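You operate a simulated robot arm through the tools that you are given. There is no shell and no other tool. Be economical: measure what you need, move in short steps, check, and stop when the job is done.

The job below is to be done with a simulated two-armed robot. You get a single attempt, and the scene is never put back.

Task
Put two of the clothes pegs from the top of the laundry stand on the counter of the cleaning cupboard. Fetch the red small towel from the top of the laundry stand and set it on the blue hardback book on the shelf under the laundry worktop. Open the cabinet door by the ledge, put the folded shorts on the basin cabinet shelf, then shut the ledge. Pull the door marked floor open. The order is free. Set down upright: clothes peg, small towel.

Only the result counts: the job must be done as asked and must still hold three seconds after the hand-in. Knocking over, shifting, dropping, spilling or breaking anything else fails it. Flat cloth is picked up by pressing the open fingertips on it (5 to 10 N) and closing them slowly along it; thin cloth reads only 2 to 8 mm in the jaws.

Robot
Two 7-joint arms with fingered hands on one trunk, on a base that drives. Base frame: it is fixed to the floor where the robot stands at the start and does not move with it; the origin is under the middle of the robot, x ahead of it, y to its left, z up. Units: m, degrees, N and s.
The left shoulder is at the start at [0.072, 0.157, 1.256], the right one opposite. Places, roughly: basin cabinet shelf [-1.1, 0.1, 0.1]; cabinet door by the ledge [-0.9, 0.3, 0.5]; clothes peg (3x5x8 cm) [0.4, -0.1, 0.8]; counter of the cleaning cupboard [2.9, 1.8, 0.9]; door marked floor [2.7, 1.7, 0.5]; folded shorts (12x6x6 cm) [-1.2, 0.5, 0.9]; hardback book [-1, -1, 0.5]. Payload 4 kg a hand.
The tool frame of a hand sits at the grasp point between the pads (the TCP): z along the fingers, y along the line on which they close. The tips reach 0.03 m beyond it. Largest opening 0.104 m; the body of the gripper starts 0.035 m behind the TCP. The gripper is a hand of 3 fingers: y runs from the thumb to the fingers, the wrist lies at [-0.015, -0.104, -0.178] in the tool frame, and closing takes about 1.5 s.
Orientation is that of the tool frame in the base frame, as a unit quaternion [x, y, z, w]. With the fingers straight down and the wrist toward the robot, the tool's x, y and z point along [0, 1, 0], [1, 0, 0] and [0, 0, -1] of the base frame.

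Tools
- The arms move only by the tool drive_tool. It takes "left_commands", "right_commands" or both (then of equal length, played together; a hand with none holds still); each is a list of rows, each an object of numbers (a shift or turn left out is 0, a gripper value left out holds the last): "tx", "ty", "tz": the shift along the tool's x, y, z in m; "wx", "wy", "wz": the turn, a rotation vector about the tool's x, y, z in degrees. In form: [{"tx": .., "ty": .., "tz": .., "wx": .., "wy": .., "wz": ..}, ...]. A call has 1 to 12 rows; each row is the pose to reach, as a shift and turn from the pose commanded when the call began, along the tool's axes at that moment. "left_claw" and "right_claw" are, for a hand that has rows, the closure in counts, from 0 (fully open) to 255 (shut), set as the call begins (left out, the last holds). Each row takes 0.2 s and may step no farther than 0.05 m and 8.6 degrees from the row before; otherwise, or with a gripper value out of range, the whole call is refused. Where a pose cannot be reached the arm comes as near as it can. A force on the tool above 40 N (or 10 N above the force at the start of the call, whichever is more), or a blocked arm, ends the call early, and 0.2 s more pass. The fingers move at their own pace (about 0.153 m/s each) and stop on an object; they squeeze with about 25 N. The grip force told is the motor's: it shows also when the fingers shut on nothing. Time passes only in rows, and 0.2 s behind the last, so rows that repeat a pose let the fingers close. It gives the time, the measured TCP pose, the force on the tool (base axes), the opening and the grip force at its end, in the units of the frame above (readings bear some noise), with the torque about the TCP (base axes, N m) and any sound that the robot's microphone picked up.
- Cameras (640 x 400 px; columns grow to the right, rows downward): "scene" is now at [0.0629, 0.0582, 1.442]; the picture's right is [0.98, -0.20, -0.00], its down [-0.19, -0.91, -0.36] and it looks along [0.07, 0.35, -0.93] (base axes); focal length 214 px, centre (320, 200). "left" rides on the left gripper at [-0.064, -0.094, -0.117] in its tool frame; the picture's right is [-0.72, -0.33, 0.61], its down [0.64, -0.65, 0.40] and it looks along [0.27, 0.68, 0.68] (tool axes); focal length 238 px, centre (320, 200). "right" rides on the right gripper at [0.064, -0.094, -0.117] in its tool frame; the picture's right is [-0.72, 0.33, -0.61], its down [-0.64, -0.65, 0.40] and it looks along [-0.27, 0.68, 0.68] (tool axes); focal length 238 px, centre (320, 200). There is no depth. A picture from a camera that has moved, and an enlarged one, comes with that camera's place and axes in the base frame and with its lens.
- snapshot(camera): a new picture of that camera. No time passes.
- raise_lower(by): slides the trunk up (or, below 0, down) by that many m; the arms and the scene camera ride with it, the base frame stays. It gives what a move gives, with no picture.
- steer(legs): drives the robot by 1 to 6 legs, each [ahead, left, turn to the left] in m, m and degrees, along the robot's own axes; the way and the turn of a leg run together, so that a leg with both is an arc; at most 1.5 m and 180 degrees a leg. The arms and the cameras ride along, it lands a little off, and it stops where it bumps. It gives what a move gives.
- move_fingers(index, middle, thumb_bend, thumb_turn, hand): sets how far each is bent, from 0 (flat) to 1 (curled in); at 0.3 the hand is open as for a grip, at 0.7 the pads meet at the TCP. One left out holds its place. A second passes; each finger stops where it meets its share of the squeeze, and holds until it gets a number again. A gripper value or a shape takes the hand back. It gives what a move gives, with no picture; readings hold the bend of each and the force on the fingers (four entries, about 0 where the hand has none), thumb and palm. thumb_turn goes from beside the hand (0) to across from the fingers (1), as for a grip.
- grasp_type(shape, hand): the hand has 3 fingers and takes this shape, open, in about a second: jaw (thumb against the fingers, like two jaws); tri (thumb and two fingers); tip (a fingertip pinch); poke (one finger out to press); point (the index stretched); flat (the hand flat); cup (the hand cupped); fist (a fist). The gripper value then closes the fingers along that shape, each until it touches; the sizes above hold for jaw. It gives what a move gives, with no picture.
- pan_tilt(pan, tilt): turns the head with the scene camera to pan (to the left, within 86 degrees either way) and tilt (down, from -29 to 69), counted from straight ahead of the robot. It gives what a move gives.
- inspect(camera, box): a new picture of the part [left, top, right, bottom] of that camera's present view, enlarged. No time passes.
- job_done(): hands the job in; it is judged then, once.

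Go step by step. Nothing tells you exact positions but the pictures and the camera data: compare them with the known pose of the tool, close in by small moves and look again before you grip or let go. The budget is 175 turns and 140 pictures, counting those below and the enlarged ones. Unless the task says otherwise, let go and move clear before handing in.

The tools are called after "Request:" as name(argument=value, ...) on one line, values as JSON. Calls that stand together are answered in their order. drive_tool: Moves the arms, as the interface text tells. Its arguments: {"type":"object","properties":{"left_commands":{"type":"array","items":{"type":"object","properties":{"tx":{"type":"number"},"ty":{"type":"number"},"tz":{"type":"number"},"wx":{"type":"number"},"wy":{"type":"number"},"wz":{"type":"number"}}}},"left_claw":{"type":"number"},"right_commands":{"type":"array","items":{"type":"object","properties":{"tx":{"type":"number"},"ty":{"type":"number"},"tz":{"type":"number"},"wx":{"type":"number"},"wy":{"type":"number"},"wz":{"type":"number"}}}},"right_claw":{"type":"number"}},"required":[]} The other tools are called the same way: raise_lower (by) slides the trunk up or down; grasp_type (shape, hand) gives the hand a shape; move_fingers (index, middle, thumb_bend, thumb_turn, hand) moves the fingers one by one; steer (legs) drives the base; pan_tilt (pan, tilt) turns the head that bears the scene camera; snapshot (camera) takes a picture; inspect (camera, box) takes an enlarged picture of a part of a camera's view; job_done () hands the job in.

At the start:

```text
clock: 0.0
left_ee_pos: [0.3743, 0.3949, 1.0548]
left_orientation: [0.707, 0.707, -0.001, 0.0]
left_ft_force: [0.9, -0.9, -0.2]
left_moment: [0.0, 0.0, 0.03]
left_finger_gap: 0.1037
left_grip_force: 0.0
left_shape: jaw
left_bend: [0.3, 0.3, 0.3, 0.98]
left_finger forces: [0.0, 0.1, 0.1, 0.0, 0.0, 0.1]
right_ee_pos: [0.4644, -0.0566, 1.0327]
right_orientation: [0.728, 0.675, -0.078, 0.096]
right_ft_force: [-0.1, -0.5, 0.0]
right_moment: [-0.05, -0.03, -0.02]
right_finger_gap: 0.1038
right_grip_force: 0.0
right_shape: jaw
right_bend: [0.3, 0.3, 0.3, 0.97]
right_finger forces: [0.0, 0.0, 0.0, 0.0, 0.1, 0.1]
trunk travel left (down, up): [-0.673, 0.267]
robot x, y, heading: [-0.0037, 0.0034, -0.0]
head pan, tilt: [78.4, 68.8]
```

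scene: 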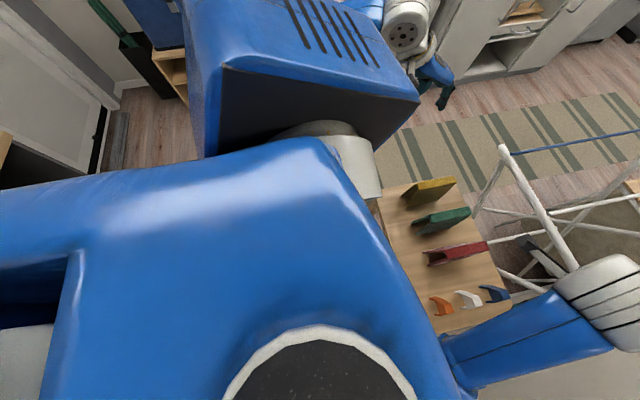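
right: 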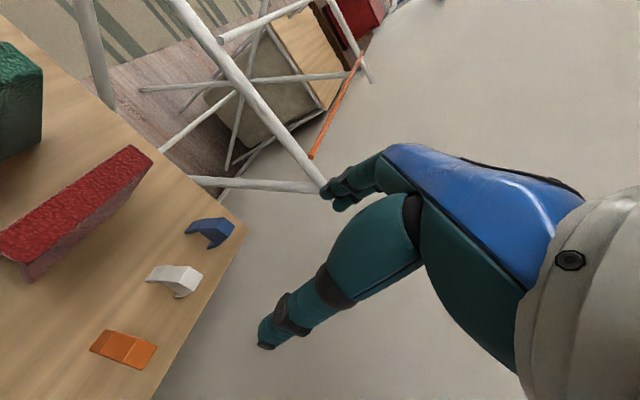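
left: 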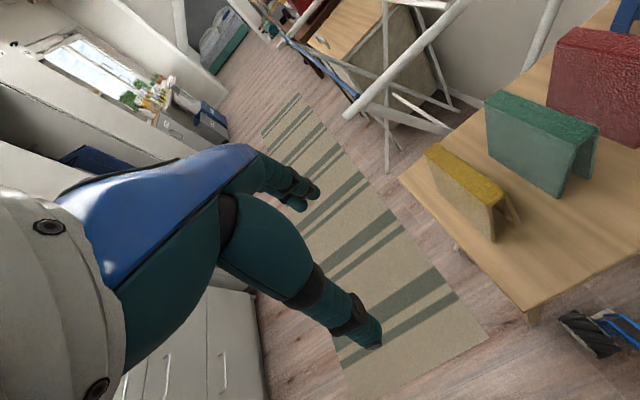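

I see the stand top in front of me with three tent-folded towels and three pegs. I'll look straight ahead and around first.

Request:
pan_tilt(pan=0, tilt=55)

Request:
snapshot(camera="scene")

Request:
pan_tilt(pan=30, tilt=15)

Request:
snapshot(camera="scene")

```text
clock: 1.5
left_ee_pos: [0.3738, 0.3944, 1.0563]
left_orientation: [0.708, 0.707, 0.0, 0.0]
left_ft_force: [0.4, -0.5, 0.0]
left_moment: [0.02, 0.0, 0.0]
left_finger_gap: 0.1035
left_grip_force: 0.1
left_shape: jaw
left_bend: [0.3, 0.3, 0.3, 0.98]
left_finger forces: [0.0, 0.0, 0.0, 0.0, 0.1, 0.0]
right_ee_pos: [0.4628, -0.0577, 1.0323]
right_orientation: [0.728, 0.674, -0.077, 0.095]
right_ft_force: [-0.5, 0.4, 0.0]
right_moment: [-0.02, 0.0, 0.02]
right_finger_gap: 0.1034
right_grip_force: 0.1
right_shape: jaw
right_bend: [0.3, 0.3, 0.3, 0.97]
right_finger forces: [0.0, 0.1, 0.0, 0.0, 0.0, 0.1]
trunk travel left (down, up): [-0.673, 0.267]
robot x, y, heading: [0.0027, -0.0009, -0.1]
head pan, tilt: [0.0, 55.0]
```

```text
136 pictures are left
camera scene: at [0.1238, 0.0034, 1.4575], right [0.0, -1.0, 0.0], down [-0.82, 0.0, -0.57], along [0.57, 0.0, -0.82], focal length 214 px, centre (320, 200)
```

scene: 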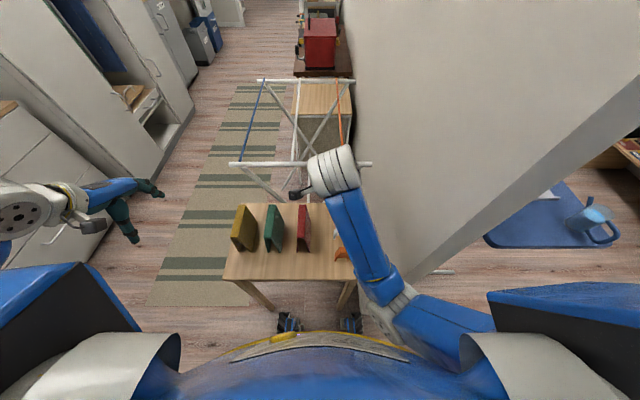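

```text
clock: 2.6
left_ee_pos: [0.3742, 0.3942, 1.0557]
left_orientation: [0.708, 0.707, 0.0, 0.0]
left_ft_force: [-0.4, -0.9, -0.6]
left_moment: [-0.02, 0.01, 0.0]
left_finger_gap: 0.1036
left_grip_force: 0.2
left_shape: jaw
left_bend: [0.3, 0.3, 0.3, 0.98]
left_finger forces: [0.0, 0.0, 0.0, 0.0, 0.0, 0.0]
right_ee_pos: [0.4624, -0.0569, 1.0311]
right_orientation: [0.728, 0.674, -0.078, 0.095]
right_ft_force: [-0.5, -0.4, -0.7]
right_moment: [-0.01, 0.01, 0.0]
right_finger_gap: 0.1036
right_grip_force: 0.1
right_shape: jaw
right_bend: [0.3, 0.3, 0.3, 0.97]
right_finger forces: [0.0, 0.0, 0.1, 0.0, 0.0, 0.0]
trunk travel left (down, up): [-0.673, 0.267]
robot x, y, heading: [0.0033, -0.0004, -0.0]
head pan, tilt: [30.0, 15.0]
```

```text
135 pictures are left
camera scene: at [0.1327, 0.0501, 1.5176], right [0.5, -0.87, 0.0], down [-0.23, -0.13, -0.97], along [0.84, 0.48, -0.26], focal length 214 px, centre (320, 200)
```

scene: 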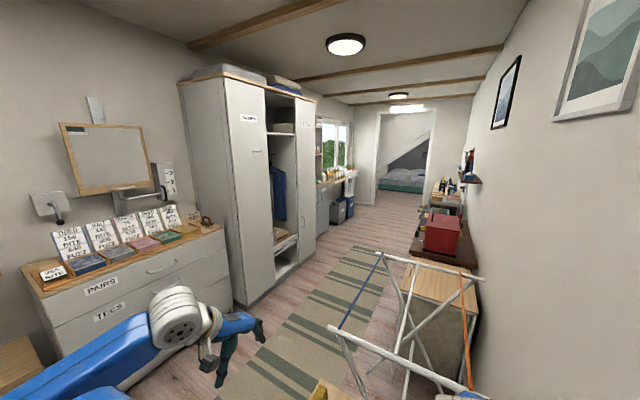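

The stand top with towels and pegs is in front; the cleaning cupboard should be beyond the wardrobe on the left. I'll inspect it and look to both sides.

Request:
inspect(camera="scene", box=[280, 100, 400, 240])

Request:
pan_tilt(pan=86, tilt=20)

Request:
snapshot(camera="scene")

Request:
pan_tilt(pan=-86, tilt=20)

Request:
snapshot(camera="scene")

```text
2.86 times, centred on (340, 170) of scene
camera zoom: at [0.1327, 0.0501, 1.5176], right [0.5, -0.87, 0.0], down [-0.23, -0.13, -0.97], along [0.84, 0.48, -0.26], focal length 613 px, centre (263, 286)
```

zoom: 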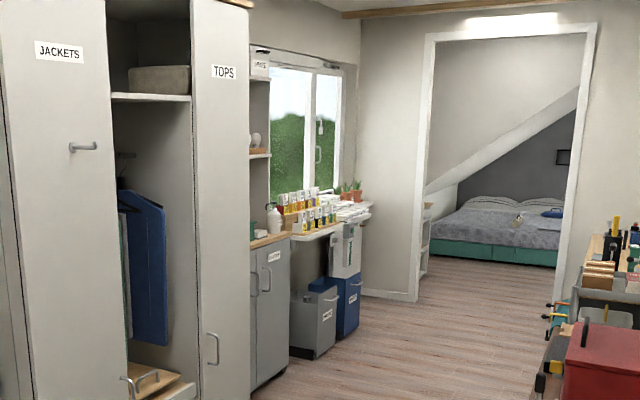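

```text
clock: 3.8
left_ee_pos: [0.3741, 0.3942, 1.0564]
left_orientation: [0.707, 0.707, 0.0, 0.0]
left_ft_force: [-0.7, 0.0, -0.5]
left_moment: [0.02, -0.02, -0.01]
left_finger_gap: 0.1038
left_grip_force: 0.1
left_shape: jaw
left_bend: [0.3, 0.3, 0.3, 0.98]
left_finger forces: [0.1, 0.1, 0.1, 0.0, 0.1, 0.0]
right_ee_pos: [0.4622, -0.0584, 1.0318]
right_orientation: [0.728, 0.674, -0.078, 0.096]
right_ft_force: [-0.5, -0.2, -0.6]
right_moment: [0.0, -0.05, 0.01]
right_finger_gap: 0.1039
right_grip_force: 0.1
right_shape: jaw
right_bend: [0.3, 0.3, 0.3, 0.97]
right_finger forces: [0.0, 0.0, 0.0, 0.0, 0.0, 0.0]
trunk travel left (down, up): [-0.673, 0.267]
robot x, y, heading: [0.0016, -0.0018, 0.1]
head pan, tilt: [85.9, 20.0]
```

```text
133 pictures are left
camera scene: at [0.0584, 0.0964, 1.5095], right [1.0, -0.07, 0.0], down [-0.03, -0.34, -0.94], along [0.07, 0.94, -0.34], focal length 214 px, centre (320, 200)
```

scene: 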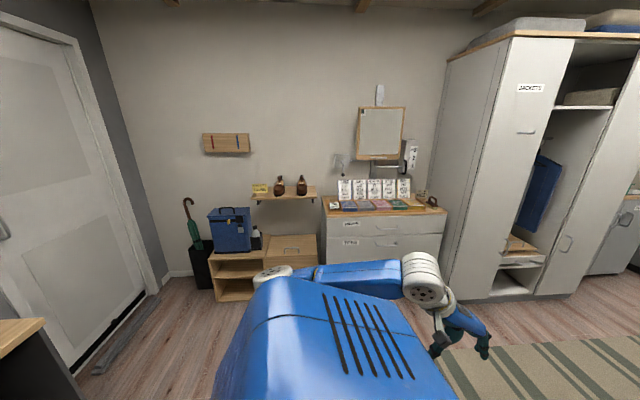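

```text
clock: 6.4
left_ee_pos: [0.3752, 0.3933, 1.056]
left_orientation: [0.707, 0.707, 0.001, 0.0]
left_ft_force: [0.5, 0.3, -1.0]
left_moment: [-0.02, -0.03, -0.03]
left_finger_gap: 0.1038
left_grip_force: 0.1
left_shape: jaw
left_bend: [0.3, 0.3, 0.3, 0.98]
left_finger forces: [0.1, 0.1, 0.1, 0.0, 0.0, 0.1]
right_ee_pos: [0.4631, -0.0571, 1.0321]
right_orientation: [0.729, 0.674, -0.078, 0.097]
right_ft_force: [0.6, 0.3, 0.0]
right_moment: [-0.03, -0.03, -0.01]
right_finger_gap: 0.1038
right_grip_force: 0.1
right_shape: jaw
right_bend: [0.3, 0.3, 0.3, 0.97]
right_finger forces: [0.0, 0.1, 0.0, 0.0, 0.0, 0.0]
trunk travel left (down, up): [-0.673, 0.267]
robot x, y, heading: [0.0009, -0.0012, -0.2]
head pan, tilt: [-85.9, 20.0]
```

```text
132 pictures are left
camera scene: at [0.0584, -0.0895, 1.5099], right [-1.0, -0.07, 0.0], down [-0.03, 0.34, -0.94], along [0.07, -0.94, -0.34], focal length 214 px, centre (320, 200)
```

scene: 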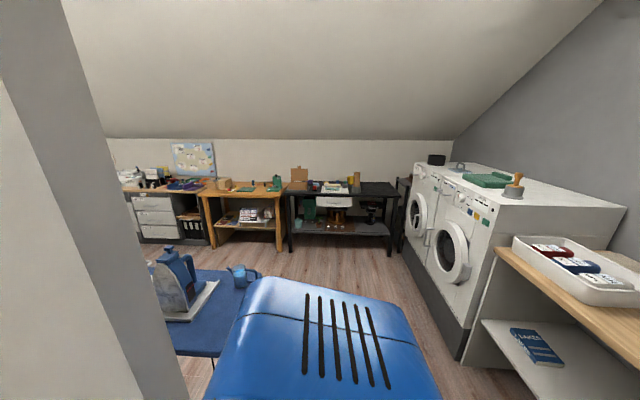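

The blue book is on the low shelf at right-rear. Now a closer look at the towels and pegs in front.

Request:
pan_tilt(pan=0, tilt=62)

Request:
inspect(camera="scene", box=[200, 100, 400, 260])

Request:
inspect(camera="right", box=[0, 100, 320, 400])

```text
clock: 8.0
left_ee_pos: [0.3741, 0.3945, 1.0557]
left_orientation: [0.708, 0.706, -0.001, 0.0]
left_ft_force: [0.3, 0.2, 0.1]
left_moment: [-0.01, -0.02, -0.02]
left_finger_gap: 0.1035
left_grip_force: 0.0
left_shape: jaw
left_bend: [0.3, 0.3, 0.3, 0.98]
left_finger forces: [0.1, 0.1, 0.1, 0.0, 0.0, 0.1]
right_ee_pos: [0.4626, -0.0573, 1.0317]
right_orientation: [0.728, 0.675, -0.078, 0.096]
right_ft_force: [-0.1, -0.1, -0.3]
right_moment: [0.01, -0.01, -0.01]
right_finger_gap: 0.1038
right_grip_force: 0.0
right_shape: jaw
right_bend: [0.3, 0.3, 0.3, 0.97]
right_finger forces: [0.0, 0.1, 0.1, 0.0, 0.1, 0.1]
trunk travel left (down, up): [-0.673, 0.267]
robot x, y, heading: [0.0025, 0.0028, 0.2]
head pan, tilt: [0.0, 62.0]
```

```text
2.50 times, centred on (300, 180) of scene
camera zoom: at [0.1161, 0.0033, 1.4492], right [0.0, -1.0, 0.0], down [-0.88, 0.0, -0.47], along [0.47, 0.0, -0.88], focal length 536 px, centre (370, 250)
```

zoom: 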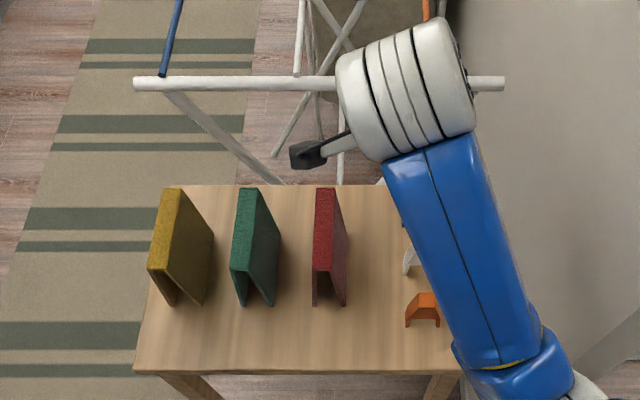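

```text
1.33 times, centred on (160, 250) of right
camera zoom: at [0.372, 0.0392, 1.1257], right [0.26, -0.57, 0.78], down [-0.69, -0.67, -0.26], along [0.67, -0.48, -0.57], focal length 318 px, centre (533, 133)
```

zoom: 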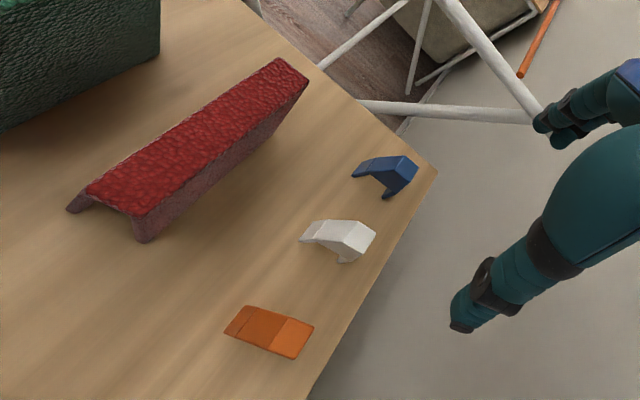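

Orange peg triangulates to about [0.38, -0.067, 0.78]; the red towel spine runs along x near y=0.06. Before grasping I'll turn left to see the basin cabinet behind me.

Request:
steer(legs=[[-0.1, 0, 0], [0, 0, 90]])

Request:
pan_tilt(pan=80, tilt=35)

Request:
snapshot(camera="scene")

```text
clock: 13.0
left_ee_pos: [-0.4999, 0.3681, 1.0578]
left_orientation: [-0.008, 1.0, 0.0, 0.0]
left_ft_force: [-0.2, -0.5, -0.3]
left_moment: [-0.03, -0.01, 0.03]
left_finger_gap: 0.1035
left_grip_force: 0.1
left_shape: jaw
left_bend: [0.3, 0.3, 0.3, 0.98]
left_finger forces: [0.0, 0.0, 0.0, 0.0, 0.0, 0.0]
right_ee_pos: [-0.0489, 0.4646, 1.0314]
right_orientation: [0.03, 0.992, 0.014, 0.123]
right_ft_force: [-0.3, 0.4, 0.1]
right_moment: [-0.02, 0.0, 0.0]
right_finger_gap: 0.1038
right_grip_force: 0.0
right_shape: jaw
right_bend: [0.3, 0.3, 0.3, 0.97]
right_finger forces: [0.0, 0.1, 0.1, 0.1, 0.0, 0.0]
trunk travel left (down, up): [-0.673, 0.267]
robot x, y, heading: [-0.1007, 0.001, 90.7]
head pan, tilt: [0.0, 62.0]
```

```text
clock: 14.6
left_ee_pos: [-0.4992, 0.368, 1.0564]
left_orientation: [-0.008, 1.0, 0.0, 0.0]
left_ft_force: [0.0, -0.3, -0.7]
left_moment: [-0.03, 0.0, 0.02]
left_finger_gap: 0.1038
left_grip_force: 0.1
left_shape: jaw
left_bend: [0.3, 0.3, 0.3, 0.98]
left_finger forces: [0.0, 0.1, 0.0, 0.0, 0.0, 0.0]
right_ee_pos: [-0.0478, 0.4631, 1.0328]
right_orientation: [0.03, 0.992, 0.015, 0.123]
right_ft_force: [0.2, -0.8, 0.5]
right_moment: [0.02, -0.03, 0.02]
right_finger_gap: 0.1037
right_grip_force: 0.1
right_shape: jaw
right_bend: [0.3, 0.3, 0.3, 0.97]
right_finger forces: [0.0, 0.0, 0.0, 0.1, 0.0, 0.1]
trunk travel left (down, up): [-0.673, 0.267]
robot x, y, heading: [-0.0996, -0.0044, 90.7]
head pan, tilt: [80.0, 35.0]
```

```text
129 pictures are left
camera scene: at [-0.1908, 0.0664, 1.4856], right [0.16, 0.99, 0.0], down [0.57, -0.09, -0.82], along [-0.81, 0.13, -0.58], focal length 214 px, centre (320, 200)
```

scene: 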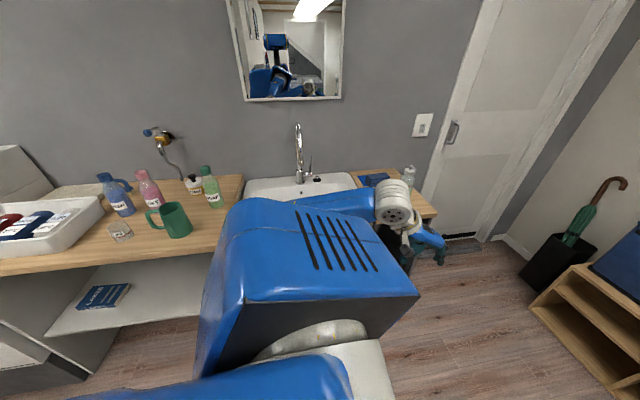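

The laundry worktop (with the shelf and blue book) and the basin cabinet are along the back wall. I'll turn to face them fully.

Request:
steer(legs=[[0, 0, 89]])

Request:
pan_tilt(pan=0, tilt=38)

Request:
snapshot(camera="scene")

Request:
snapshot(camera="left")

Request:
snapshot(camera="right")

```text
clock: 18.7
left_ee_pos: [-0.4784, -0.3872, 1.0567]
left_orientation: [-0.702, 0.712, 0.0, -0.001]
left_ft_force: [0.3, 0.4, 0.0]
left_moment: [-0.02, -0.01, 0.01]
left_finger_gap: 0.1034
left_grip_force: 0.1
left_shape: jaw
left_bend: [0.3, 0.3, 0.3, 0.98]
left_finger forces: [0.1, 0.1, 0.1, 0.1, 0.0, 0.1]
right_ee_pos: [-0.5613, 0.0652, 1.0318]
right_orientation: [-0.669, 0.733, 0.096, 0.078]
right_ft_force: [0.7, -0.9, -0.1]
right_moment: [-0.02, 0.0, 0.0]
right_finger_gap: 0.1038
right_grip_force: 0.0
right_shape: jaw
right_bend: [0.3, 0.3, 0.3, 0.97]
right_finger forces: [0.0, 0.0, 0.0, 0.1, 0.0, 0.1]
trunk travel left (down, up): [-0.673, 0.267]
robot x, y, heading: [-0.0984, 0.0016, 179.1]
head pan, tilt: [80.0, 35.0]
```

```text
clock: 20.2
left_ee_pos: [-0.4795, -0.3869, 1.0576]
left_orientation: [-0.702, 0.712, 0.0, -0.001]
left_ft_force: [-0.5, -1.2, -0.1]
left_moment: [-0.03, 0.0, 0.03]
left_finger_gap: 0.1035
left_grip_force: 0.1
left_shape: jaw
left_bend: [0.3, 0.3, 0.3, 0.98]
left_finger forces: [0.0, 0.1, 0.1, 0.0, 0.0, 0.0]
right_ee_pos: [-0.5613, 0.0654, 1.0321]
right_orientation: [-0.669, 0.733, 0.096, 0.077]
right_ft_force: [-0.3, 0.6, -1.3]
right_moment: [-0.01, 0.0, 0.04]
right_finger_gap: 0.1036
right_grip_force: 0.1
right_shape: jaw
right_bend: [0.3, 0.3, 0.3, 0.97]
right_finger forces: [0.0, 0.0, 0.0, 0.1, 0.1, 0.0]
trunk travel left (down, up): [-0.673, 0.267]
robot x, y, heading: [-0.099, -0.0004, 179.4]
head pan, tilt: [0.0, 38.0]
```

```text
128 pictures are left
camera scene: at [-0.2384, -0.0002, 1.4812], right [0.01, 1.0, 0.0], down [0.62, -0.01, -0.79], along [-0.79, 0.01, -0.62], focal length 214 px, centre (320, 200)
```

scene: 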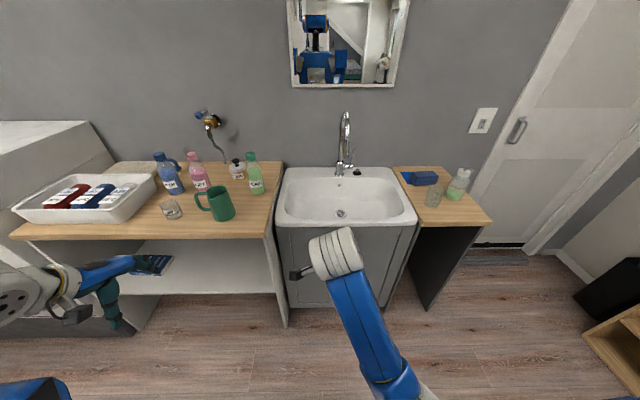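

```text
127 pictures are left
camera left: at [-0.3832, -0.3245, 1.1744], right [0.34, 0.71, -0.61], down [0.64, -0.65, -0.4], along [-0.69, -0.26, -0.68], focal length 238 px, centre (320, 200)
```

left: 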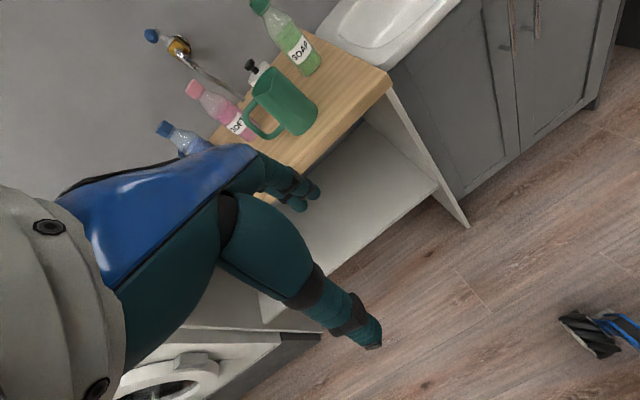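

```text
126 pictures are left
camera right: at [-0.4717, -0.0327, 1.1259], right [-0.25, 0.57, 0.78], down [0.7, 0.66, -0.26], along [-0.67, 0.48, -0.57], focal length 238 px, centre (320, 200)
```

right: 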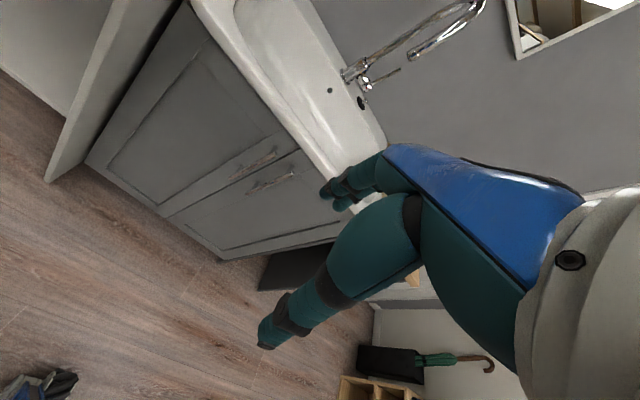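

I see the basin cabinet with two doors, handles at the middle, and the blue folded shorts on the ledge at right. Zooming for details.

Request:
inspect(camera="scene", box=[380, 150, 500, 225])

Request:
inspect(camera="right", box=[80, 60, 360, 280])

Request:
inspect(camera="left", box=[400, 0, 640, 180])

```text
5.33 times, centred on (440, 188) of scene
camera zoom: at [-0.2384, -0.0002, 1.4812], right [0.01, 1.0, 0.0], down [0.62, -0.01, -0.79], along [-0.79, 0.01, -0.62], focal length 1144 px, centre (-320, 267)
```

zoom: 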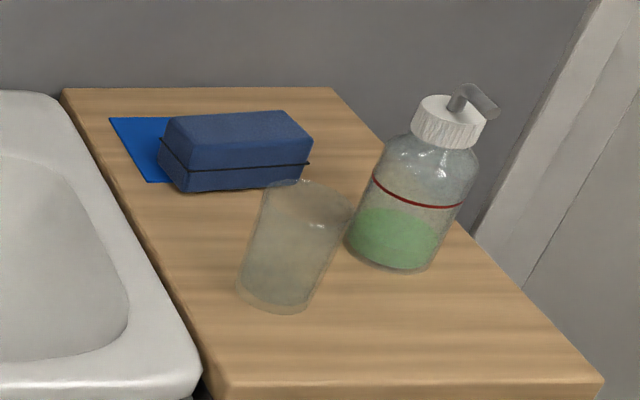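

```text
1.82 times, centred on (220, 170) of right
camera zoom: at [-0.4717, -0.0327, 1.1259], right [-0.25, 0.57, 0.78], down [0.7, 0.66, -0.26], along [-0.67, 0.48, -0.57], focal length 433 px, centre (502, 254)
```

zoom: 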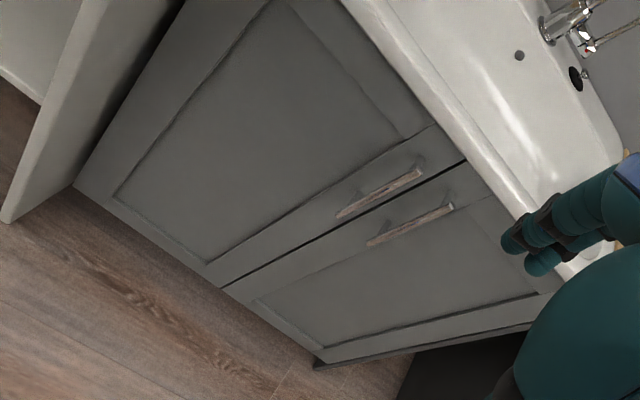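

```text
2.22 times, centred on (520, 90) of left
camera zoom: at [-0.3832, -0.3245, 1.1744], right [0.34, 0.71, -0.61], down [0.64, -0.65, -0.4], along [-0.69, -0.26, -0.68], focal length 530 px, centre (-124, 444)
```

zoom: 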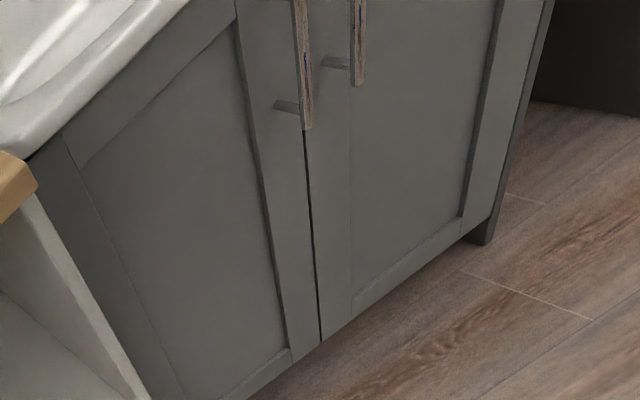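

Handle of the door by the ledge triangulates to a vertical bar at about x=-0.85, y=0.147, z 0.63–0.80. I'll turn the right hand horizontal (pointing forward) and retreat the left hand.

Request:
drive_tool(right_commands=[{"wx": -5.57, "wy": -3.94, "wz": -4.51}, {"wx": -11.14, "wy": -7.89, "wz": -9.03}, {"wx": -16.71, "wy": -11.83, "wz": -13.54}, {"wx": -22.29, "wy": -15.77, "wz": -18.06}, {"wx": -27.86, "wy": -19.71, "wz": -22.57}, {"wx": -33.43, "wy": -23.66, "wz": -27.09}, {"wx": -39.0, "wy": -27.6, "wz": -31.6}], left_commands=[{"ty": -0.02}, {"ty": -0.04}, {"ty": -0.06}, {"ty": -0.08}, {"ty": -0.1}, {"ty": -0.12}, {"ty": -0.14}], right_claw=100)

Request:
drive_tool(right_commands=[{"wx": -5.57, "wy": -3.94, "wz": -4.51}, {"wx": -11.14, "wy": -7.89, "wz": -9.03}, {"wx": -16.71, "wy": -11.83, "wz": -13.54}, {"wx": -22.29, "wy": -15.77, "wz": -18.06}, {"wx": -27.86, "wy": -19.71, "wz": -22.57}, {"wx": -33.43, "wy": -23.66, "wz": -27.09}, {"wx": -39.0, "wy": -27.6, "wz": -31.6}])

```text
clock: 21.9
left_ee_pos: [-0.3619, -0.4333, 1.0497]
left_orientation: [-0.701, 0.713, -0.001, 0.0]
left_ft_force: [0.5, -0.4, -0.2]
left_moment: [-0.01, 0.01, 0.03]
left_finger_gap: 0.1037
left_grip_force: 0.1
left_shape: jaw
left_bend: [0.3, 0.3, 0.3, 0.98]
left_finger forces: [0.1, 0.0, 0.0, 0.0, 0.0, 0.1]
left hand out of reach, approached as far as the arm can: row 2, 3, 4, 5, 6, 7
right_ee_pos: [-0.5595, 0.0672, 1.0326]
right_orientation: [0.784, -0.418, -0.458, -0.043]
right_ft_force: [1.3, 0.2, -0.4]
right_moment: [0.0, -0.04, 0.02]
right_finger_gap: 0.0635
right_grip_force: 0.1
right_shape: jaw
right_bend: [0.29, 0.4, 0.64, 1.0]
right_finger forces: [0.0, 0.0, 0.1, 0.1, 0.1, 0.1]
trunk travel left (down, up): [-0.673, 0.267]
robot x, y, heading: [-0.0972, 0.0022, 178.9]
head pan, tilt: [0.0, 38.0]
```

```text
clock: 23.4
left_ee_pos: [-0.3654, -0.4337, 1.0492]
left_orientation: [-0.702, 0.712, 0.0, 0.0]
left_ft_force: [0.3, -0.5, -1.0]
left_moment: [0.02, 0.01, 0.01]
left_finger_gap: 0.1034
left_grip_force: 0.1
left_shape: jaw
left_bend: [0.3, 0.3, 0.3, 0.98]
left_finger forces: [0.0, 0.0, 0.0, 0.0, 0.0, 0.0]
right_ee_pos: [-0.5606, 0.067, 1.0317]
right_orientation: [-0.707, 0.0, 0.708, 0.0]
right_ft_force: [-0.1, 0.3, 0.1]
right_moment: [0.0, 0.0, -0.03]
right_finger_gap: 0.0637
right_grip_force: 0.1
right_shape: jaw
right_bend: [0.29, 0.4, 0.64, 1.0]
right_finger forces: [0.0, 0.1, 0.1, 0.0, 0.0, 0.1]
trunk travel left (down, up): [-0.673, 0.267]
robot x, y, heading: [-0.0997, 0.0, 179.5]
head pan, tilt: [0.0, 38.0]
```

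The hand is horizontal now. Lower the trunk to handle height, shift to y≈0.147, drive closer, and look.

Request:
raise_lower(by=-0.32)

Request:
drive_tool(right_commands=[{"ty": -0.04}, {"ty": -0.08}])

Request:
steer(legs=[[0.18, 0, 0]])

Request:
snapshot(camera="right")

Request:
snapshot(camera="scene")

```text
clock: 26.6
left_ee_pos: [-0.3633, -0.4335, 0.7289]
left_orientation: [-0.702, 0.712, 0.0, 0.0]
left_ft_force: [-0.3, 0.6, 0.0]
left_moment: [0.02, -0.01, 0.0]
left_finger_gap: 0.1039
left_grip_force: 0.1
left_shape: jaw
left_bend: [0.3, 0.3, 0.3, 0.98]
left_finger forces: [0.0, 0.0, 0.0, 0.0, 0.1, 0.0]
right_ee_pos: [-0.5603, 0.0662, 0.7111]
right_orientation: [-0.707, 0.0, 0.707, 0.001]
right_ft_force: [-0.1, -0.1, -0.7]
right_moment: [0.0, 0.01, -0.02]
right_finger_gap: 0.0633
right_grip_force: 0.1
right_shape: jaw
right_bend: [0.29, 0.4, 0.64, 1.0]
right_finger forces: [0.0, 0.0, 0.1, 0.1, 0.0, 0.0]
trunk travel left (down, up): [-0.353, 0.587]
robot x, y, heading: [-0.0962, -0.0026, 179.3]
head pan, tilt: [0.0, 38.0]
```

```text
clock: 27.2
left_ee_pos: [-0.3631, -0.4339, 0.7294]
left_orientation: [-0.701, 0.713, 0.0, -0.001]
left_ft_force: [-0.3, 0.3, 0.5]
left_moment: [0.0, -0.03, -0.01]
left_finger_gap: 0.1038
left_grip_force: 0.1
left_shape: jaw
left_bend: [0.3, 0.3, 0.3, 0.98]
left_finger forces: [0.0, 0.1, 0.1, 0.0, 0.0, 0.1]
right_ee_pos: [-0.5599, 0.1499, 0.7113]
right_orientation: [-0.707, 0.0, 0.707, 0.0]
right_ft_force: [-0.1, 0.9, -0.4]
right_moment: [-0.02, 0.02, 0.03]
right_finger_gap: 0.0636
right_grip_force: 0.1
right_shape: jaw
right_bend: [0.29, 0.4, 0.64, 1.0]
right_finger forces: [0.0, 0.1, 0.0, 0.0, 0.1, 0.0]
trunk travel left (down, up): [-0.353, 0.587]
robot x, y, heading: [-0.1014, 0.0012, 179.3]
head pan, tilt: [0.0, 38.0]
```

```text
clock: 28.7
left_ee_pos: [-0.5409, -0.4316, 0.729]
left_orientation: [-0.702, 0.712, -0.001, 0.0]
left_ft_force: [-0.2, 0.2, -0.1]
left_moment: [0.01, -0.01, -0.01]
left_finger_gap: 0.1038
left_grip_force: 0.0
left_shape: jaw
left_bend: [0.3, 0.3, 0.3, 0.98]
left_finger forces: [0.1, 0.1, 0.1, 0.0, 0.0, 0.1]
right_ee_pos: [-0.7373, 0.1492, 0.7113]
right_orientation: [0.708, 0.001, -0.706, 0.0]
right_ft_force: [-0.2, -0.2, -0.6]
right_moment: [0.02, 0.02, 0.0]
right_finger_gap: 0.0635
right_grip_force: 0.1
right_shape: jaw
right_bend: [0.29, 0.4, 0.64, 1.0]
right_finger forces: [0.1, 0.0, 0.1, 0.0, 0.0, 0.1]
trunk travel left (down, up): [-0.353, 0.587]
robot x, y, heading: [-0.276, 0.0015, 179.5]
head pan, tilt: [0.0, 38.0]
```

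```text
122 pictures are left
camera right: at [-0.6204, 0.2432, 0.6471], right [0.61, -0.33, 0.72], down [-0.41, 0.65, 0.64], along [-0.68, -0.68, 0.27], focal length 238 px, centre (320, 200)
```

right: 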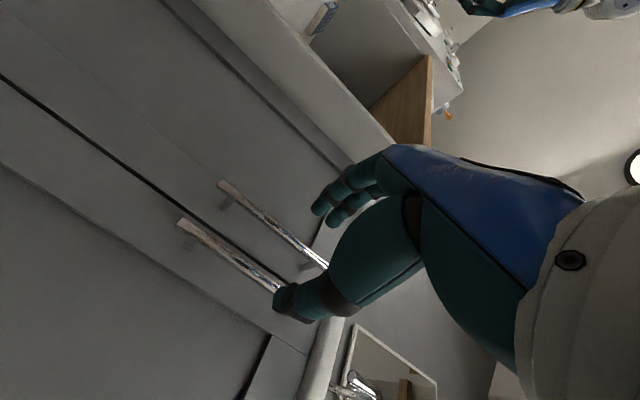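

```text
121 pictures are left
camera scene: at [-0.4145, 0.0043, 1.1611], right [0.01, 1.0, 0.0], down [0.62, -0.01, -0.79], along [-0.79, 0.01, -0.62], focal length 214 px, centre (320, 200)
```

scene: 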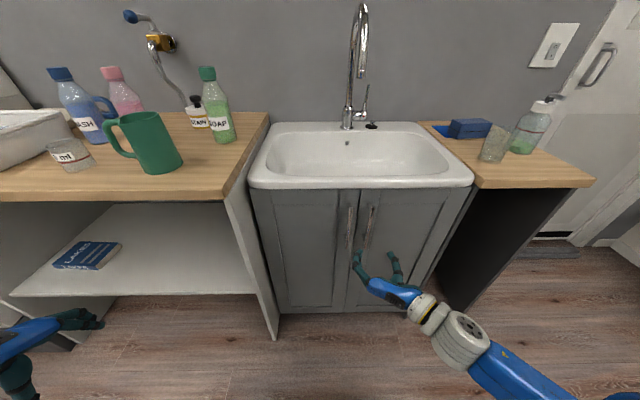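

Handle ray confirms y≈0.148; hand at y=0.149. Advance in and close.

Request:
drive_tool(right_commands=[{"tz": 0.03}, {"tz": 0.06}, {"tz": 0.08}, {"tz": 0.095}])

Request:
inspect(camera="scene", box=[290, 180, 450, 300])

Request:
snapshot(camera="right")

```text
clock: 29.7
left_ee_pos: [-0.5389, -0.4318, 0.73]
left_orientation: [-0.702, 0.712, 0.0, -0.001]
left_ft_force: [1.2, -0.1, -0.9]
left_moment: [0.03, 0.01, 0.0]
left_finger_gap: 0.1035
left_grip_force: 0.0
left_shape: jaw
left_bend: [0.3, 0.3, 0.3, 0.98]
left_finger forces: [0.0, 0.0, 0.1, 0.0, 0.1, 0.1]
right_ee_pos: [-0.8289, 0.1492, 0.7128]
right_orientation: [0.707, 0.001, -0.707, 0.001]
right_ft_force: [9.2, 2.6, -0.8]
right_moment: [0.06, 0.04, 0.44]
right_finger_gap: 0.0633
right_grip_force: 0.0
right_shape: jaw
right_bend: [0.29, 0.4, 0.64, 1.0]
right_finger forces: [0.0, 8.6, 0.0, 0.0, 0.0, 0.0]
trunk travel left (down, up): [-0.353, 0.587]
robot x, y, heading: [-0.2765, 0.0006, 179.2]
head pan, tilt: [0.0, 38.0]
```

```text
3.33 times, centred on (370, 240) of scene
camera zoom: at [-0.4112, 0.0053, 1.1615], right [0.01, 1.0, 0.0], down [0.61, -0.01, -0.79], along [-0.79, 0.01, -0.61], focal length 715 px, centre (153, 67)
```

zoom: 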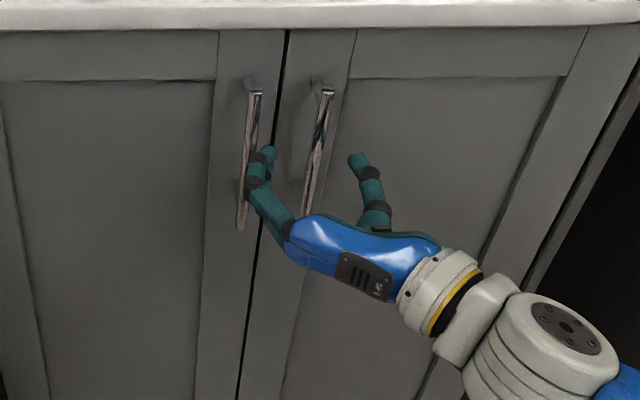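

```text
119 pictures are left
camera right: at [-0.7118, 0.2424, 0.6476], right [0.61, -0.32, 0.72], down [-0.41, 0.65, 0.64], along [-0.68, -0.69, 0.27], focal length 238 px, centre (320, 200)
```

right: 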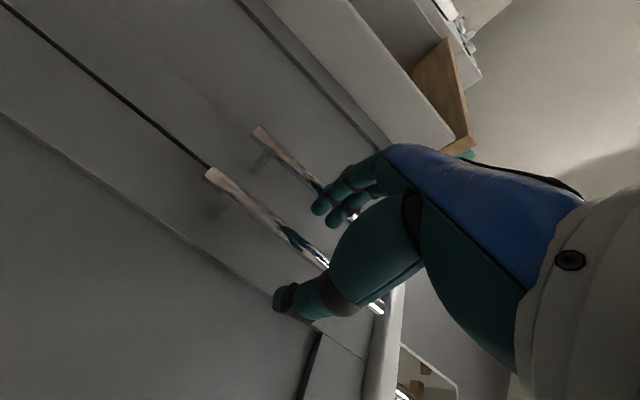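

A finger is touching the left handle. Back off, narrow the gap, shift 1 cm right, and advance again.

Request:
drive_tool(right_commands=[{"tz": -0.04}, {"tz": -0.04, "ty": -0.01}, {"tz": -0.04, "ty": -0.01}, {"tz": -0.01, "ty": -0.01}, {"tz": 0.01, "ty": -0.01}], right_claw=122)

Request:
inspect(camera="scene", box=[290, 180, 450, 300])

```text
clock: 30.9
left_ee_pos: [-0.5409, -0.4314, 0.7286]
left_orientation: [-0.702, 0.713, -0.001, -0.001]
left_ft_force: [1.1, -0.4, 0.9]
left_moment: [0.0, 0.02, -0.02]
left_finger_gap: 0.1037
left_grip_force: 0.1
left_shape: jaw
left_bend: [0.3, 0.3, 0.3, 0.98]
left_finger forces: [0.1, 0.0, 0.0, 0.0, 0.0, 0.0]
right_ee_pos: [-0.8412, 0.1578, 0.7117]
right_orientation: [0.708, 0.001, -0.706, 0.001]
right_ft_force: [0.6, -0.2, 1.1]
right_moment: [-0.03, 0.01, -0.01]
right_finger_gap: 0.0548
right_grip_force: 0.0
right_shape: jaw
right_bend: [0.74, 0.44, 0.68, 1.0]
right_finger forces: [0.1, 0.0, 0.1, 0.0, 0.0, 0.0]
trunk travel left (down, up): [-0.353, 0.587]
robot x, y, heading: [-0.2787, 0.0027, 179.4]
head pan, tilt: [0.0, 38.0]
```

```text
3.33 times, centred on (370, 240) of scene
camera zoom: at [-0.4139, 0.0042, 1.1612], right [0.01, 1.0, 0.0], down [0.62, -0.01, -0.79], along [-0.79, 0.01, -0.62], focal length 715 px, centre (153, 67)
```

zoom: 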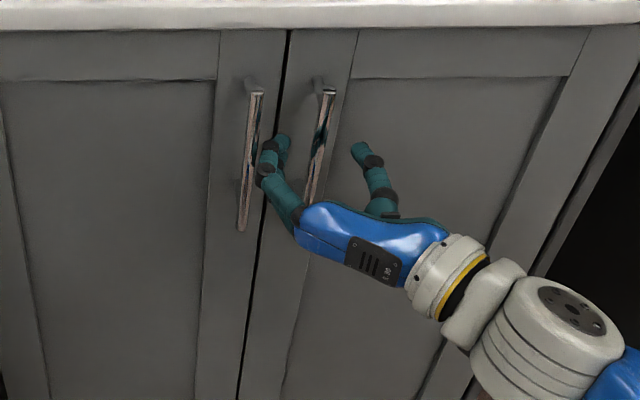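

The bar is now between thumb and fingers with no contact. Close.

Request:
drive_tool(right_commands=[{"tz": 0.005}, {"tz": 0.005}, {"tz": 0.005}, {"tz": 0.005}, {"tz": 0.005}, {"tz": 0.005}], right_claw=255)

Request:
inspect(camera="scene", box=[290, 180, 450, 300])

```text
clock: 32.3
left_ee_pos: [-0.5403, -0.432, 0.7288]
left_orientation: [-0.702, 0.712, -0.001, -0.001]
left_ft_force: [0.6, -0.2, 0.2]
left_moment: [0.0, -0.03, 0.01]
left_finger_gap: 0.1036
left_grip_force: 0.1
left_shape: jaw
left_bend: [0.3, 0.3, 0.3, 0.98]
left_finger forces: [0.0, 0.0, 0.0, 0.1, 0.0, 0.0]
right_ee_pos: [-0.8485, 0.1588, 0.7115]
right_orientation: [0.708, 0.001, -0.706, 0.0]
right_ft_force: [-0.7, 0.7, 0.4]
right_moment: [0.05, 0.0, 0.02]
right_finger_gap: 0.0
right_grip_force: 25.3
right_shape: jaw
right_bend: [0.72, 0.7, 0.49, 1.0]
right_finger forces: [5.2, 4.3, 0.1, 0.1, 5.5, 0.1]
trunk travel left (down, up): [-0.353, 0.587]
robot x, y, heading: [-0.2785, 0.0003, 179.0]
head pan, tilt: [0.0, 38.0]
```

```text
3.33 times, centred on (370, 240) of scene
camera zoom: at [-0.4139, 0.0046, 1.1612], right [0.01, 1.0, 0.0], down [0.62, -0.01, -0.79], along [-0.79, 0.01, -0.62], focal length 715 px, centre (153, 67)
```

zoom: 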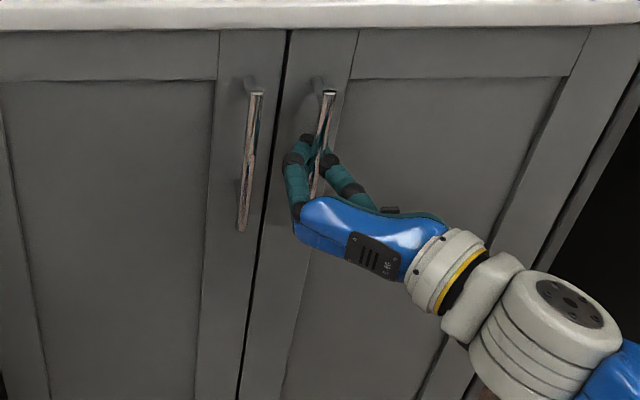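

Fingers wrap the bar. Pull along the arc about the right-hand hinge.

Request:
drive_tool(right_commands=[{"tz": -0.018, "ty": -0.002, "wx": -4}, {"tz": -0.0356, "ty": -0.0053, "wx": -8}, {"tz": -0.053, "ty": -0.01, "wx": -12}, {"tz": -0.0701, "ty": -0.0155, "wx": -16}])

Request:
snapshot(camera="scene")

```text
clock: 33.3
left_ee_pos: [-0.5397, -0.4294, 0.7297]
left_orientation: [-0.702, 0.712, -0.002, -0.002]
left_ft_force: [-0.7, 0.1, -0.7]
left_moment: [-0.03, 0.0, 0.01]
left_finger_gap: 0.1036
left_grip_force: 0.1
left_shape: jaw
left_bend: [0.3, 0.3, 0.3, 0.98]
left_finger forces: [0.0, 0.0, 0.0, 0.1, 0.0, 0.0]
right_ee_pos: [-0.7778, 0.1764, 0.7111]
right_orientation: [0.701, 0.097, -0.7, 0.098]
right_ft_force: [-7.3, 16.5, 4.0]
right_moment: [0.04, 0.01, -0.06]
right_finger_gap: 0.0
right_grip_force: 24.9
right_shape: jaw
right_bend: [0.72, 0.7, 0.49, 1.0]
right_finger forces: [3.0, 3.0, 0.0, 0.1, 11.6, 0.0]
trunk travel left (down, up): [-0.353, 0.587]
robot x, y, heading: [-0.274, 0.0036, 179.3]
head pan, tilt: [0.0, 38.0]
```

```text
116 pictures are left
camera scene: at [-0.414, 0.0089, 1.1613], right [0.01, 1.0, 0.0], down [0.62, -0.01, -0.79], along [-0.79, 0.01, -0.62], focal length 214 px, centre (320, 200)
```

scene: 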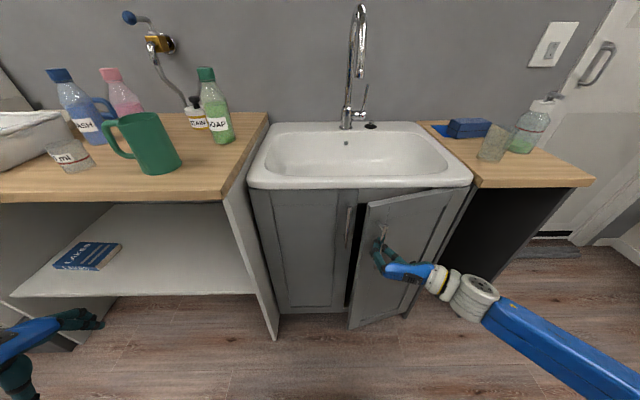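

Door follows. Continue the arc to about 40°.

Request:
drive_tool(right_commands=[{"tz": -0.0187, "ty": -0.0048, "wx": -4}, {"tz": -0.0368, "ty": -0.01, "wx": -8}, {"tz": -0.0544, "ty": -0.0145, "wx": -12}, {"tz": -0.0713, "ty": -0.0201, "wx": -16}, {"tz": -0.0879, "ty": -0.0268, "wx": -20}, {"tz": -0.1041, "ty": -0.0351, "wx": -24}])

Request:
snapshot(camera="scene")

```text
clock: 34.7
left_ee_pos: [-0.5409, -0.4285, 0.73]
left_orientation: [-0.702, 0.712, -0.003, -0.002]
left_ft_force: [0.2, -0.2, 0.3]
left_moment: [0.03, -0.04, 0.0]
left_finger_gap: 0.1037
left_grip_force: 0.1
left_shape: jaw
left_bend: [0.3, 0.3, 0.3, 0.98]
left_finger forces: [0.0, 0.0, 0.0, 0.0, 0.0, 0.0]
right_ee_pos: [-0.6891, 0.2393, 0.7102]
right_orientation: [0.665, 0.241, -0.665, 0.241]
right_ft_force: [-16.5, 16.4, 6.4]
right_moment: [0.04, -0.01, -0.17]
right_finger_gap: 0.0
right_grip_force: 24.7
right_shape: jaw
right_bend: [0.72, 0.7, 0.48, 1.0]
right_finger forces: [2.6, 2.8, 0.0, 0.0, 13.0, 0.1]
trunk travel left (down, up): [-0.353, 0.587]
robot x, y, heading: [-0.2775, 0.0062, 179.4]
head pan, tilt: [0.0, 38.0]
```

```text
115 pictures are left
camera scene: at [-0.4156, 0.0088, 1.1611], right [0.01, 1.0, 0.0], down [0.62, -0.01, -0.79], along [-0.79, 0.01, -0.62], focal length 214 px, centre (320, 200)
```

scene: 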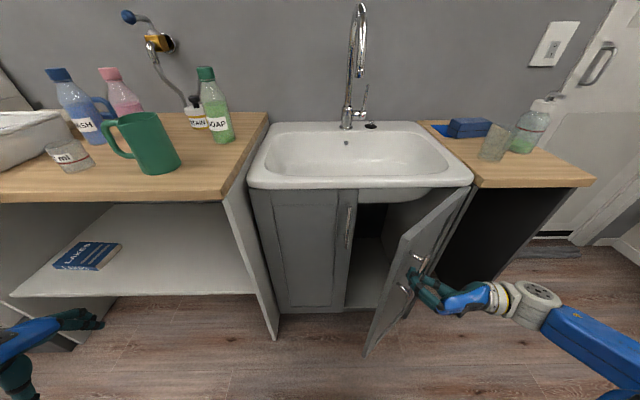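

Repeat the same arc (self-similar) for another ~24°.

Request:
drive_tool(right_commands=[{"tz": -0.0187, "ty": -0.0048, "wx": -4}, {"tz": -0.0368, "ty": -0.01, "wx": -8}, {"tz": -0.0544, "ty": -0.0145, "wx": -12}, {"tz": -0.0713, "ty": -0.0201, "wx": -16}, {"tz": -0.0879, "ty": -0.0268, "wx": -20}, {"tz": -0.1041, "ty": -0.0351, "wx": -24}])

Request:
snapshot(camera="scene")

```text
clock: 36.1
left_ee_pos: [-0.5421, -0.431, 0.7301]
left_orientation: [-0.702, 0.712, -0.002, 0.0]
left_ft_force: [0.1, -0.7, -1.2]
left_moment: [-0.01, -0.03, 0.02]
left_finger_gap: 0.1037
left_grip_force: 0.1
left_shape: jaw
left_bend: [0.3, 0.3, 0.3, 0.98]
left_finger forces: [0.1, 0.0, 0.0, 0.1, 0.0, 0.1]
right_ee_pos: [-0.6334, 0.333, 0.7101]
right_orientation: [0.6, 0.374, -0.6, 0.375]
right_ft_force: [-23.9, 9.2, 7.9]
right_moment: [-0.03, 0.03, -0.19]
right_finger_gap: 0.0
right_grip_force: 24.7
right_shape: jaw
right_bend: [0.72, 0.7, 0.48, 1.0]
right_finger forces: [2.4, 2.6, 0.0, 0.1, 43.9, 0.1]
trunk travel left (down, up): [-0.353, 0.587]
robot x, y, heading: [-0.2715, 0.0034, 179.3]
head pan, tilt: [0.0, 38.0]
```

```text
114 pictures are left
camera scene: at [-0.4167, 0.0067, 1.1609], right [0.01, 1.0, 0.0], down [0.62, -0.01, -0.79], along [-0.79, 0.01, -0.62], focal length 214 px, centre (320, 200)
```

scene: 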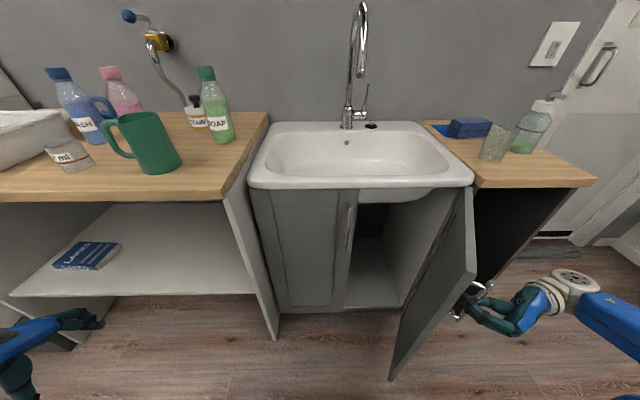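

Door is about 65–70° open. A bit more with a slight inward correction, then release.

Request:
drive_tool(right_commands=[{"tz": -0.016, "ty": -0.01, "wx": -4}, {"tz": -0.034, "ty": -0.017, "wx": -8}, {"tz": -0.051, "ty": -0.022, "wx": -12}, {"tz": -0.067, "ty": -0.029, "wx": -16}])

Request:
drive_tool(right_commands=[{"tz": 0}, {"tz": 0}, {"tz": 0}, {"tz": 0}, {"tz": 0}, {"tz": 0}], right_claw=60)

Request:
snapshot(camera="scene")

Request:
snapshot(camera="right")

```text
clock: 37.1
left_ee_pos: [-0.5387, -0.4334, 0.7292]
left_orientation: [-0.702, 0.712, 0.002, 0.0]
left_ft_force: [-0.5, 0.0, 0.2]
left_moment: [0.0, -0.01, 0.0]
left_finger_gap: 0.1041
left_grip_force: 0.1
left_shape: jaw
left_bend: [0.3, 0.3, 0.3, 0.98]
left_finger forces: [0.1, 0.0, 0.1, 0.0, 0.0, 0.1]
right_ee_pos: [-0.6279, 0.3762, 0.7084]
right_orientation: [-0.533, -0.447, 0.547, -0.466]
right_ft_force: [10.4, -2.3, 15.1]
right_moment: [-0.07, -0.14, 0.04]
right_finger_gap: 0.0
right_grip_force: 24.6
right_shape: jaw
right_bend: [0.72, 0.7, 0.5, 1.0]
right_finger forces: [8.8, 8.3, 0.0, 0.0, 2.1, 0.0]
right hand out of reach, approached as far as the arm can: row 4
trunk travel left (down, up): [-0.353, 0.587]
robot x, y, heading: [-0.2788, 0.0012, 179.2]
head pan, tilt: [0.0, 38.0]
```

```text
clock: 38.5
left_ee_pos: [-0.54, -0.4309, 0.7291]
left_orientation: [-0.702, 0.712, -0.001, -0.001]
left_ft_force: [-1.5, -0.8, -0.6]
left_moment: [0.02, 0.0, 0.02]
left_finger_gap: 0.1037
left_grip_force: 0.0
left_shape: jaw
left_bend: [0.3, 0.3, 0.3, 0.98]
left_finger forces: [0.0, 0.0, 0.1, 0.1, 0.0, 0.1]
right_ee_pos: [-0.6314, 0.3776, 0.7043]
right_orientation: [-0.535, -0.446, 0.545, -0.468]
right_ft_force: [0.6, 0.2, 0.4]
right_moment: [0.0, -0.01, 0.01]
right_finger_gap: 0.0795
right_grip_force: 0.1
right_shape: jaw
right_bend: [0.27, 0.35, 0.53, 0.99]
right_finger forces: [0.0, 0.0, 0.0, 0.0, 0.0, 0.0]
trunk travel left (down, up): [-0.353, 0.587]
robot x, y, heading: [-0.278, 0.005, 179.2]
head pan, tilt: [0.0, 38.0]
```

```text
113 pictures are left
camera scene: at [-0.4138, 0.0052, 1.1612], right [0.01, 1.0, 0.0], down [0.62, -0.01, -0.79], along [-0.79, 0.01, -0.62], focal length 214 px, centre (320, 200)
```

scene: 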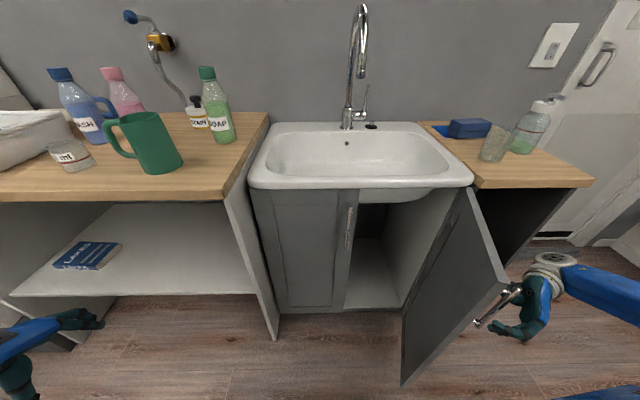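

```text
112 pictures are left
camera right: at [-0.7031, 0.5055, 0.635], right [0.42, 0.57, 0.7], down [-0.72, -0.27, 0.64], along [0.56, -0.77, 0.3], focal length 238 px, centre (320, 200)
```

right: 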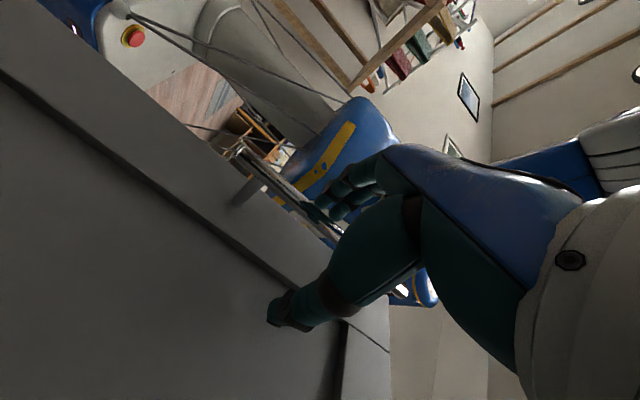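

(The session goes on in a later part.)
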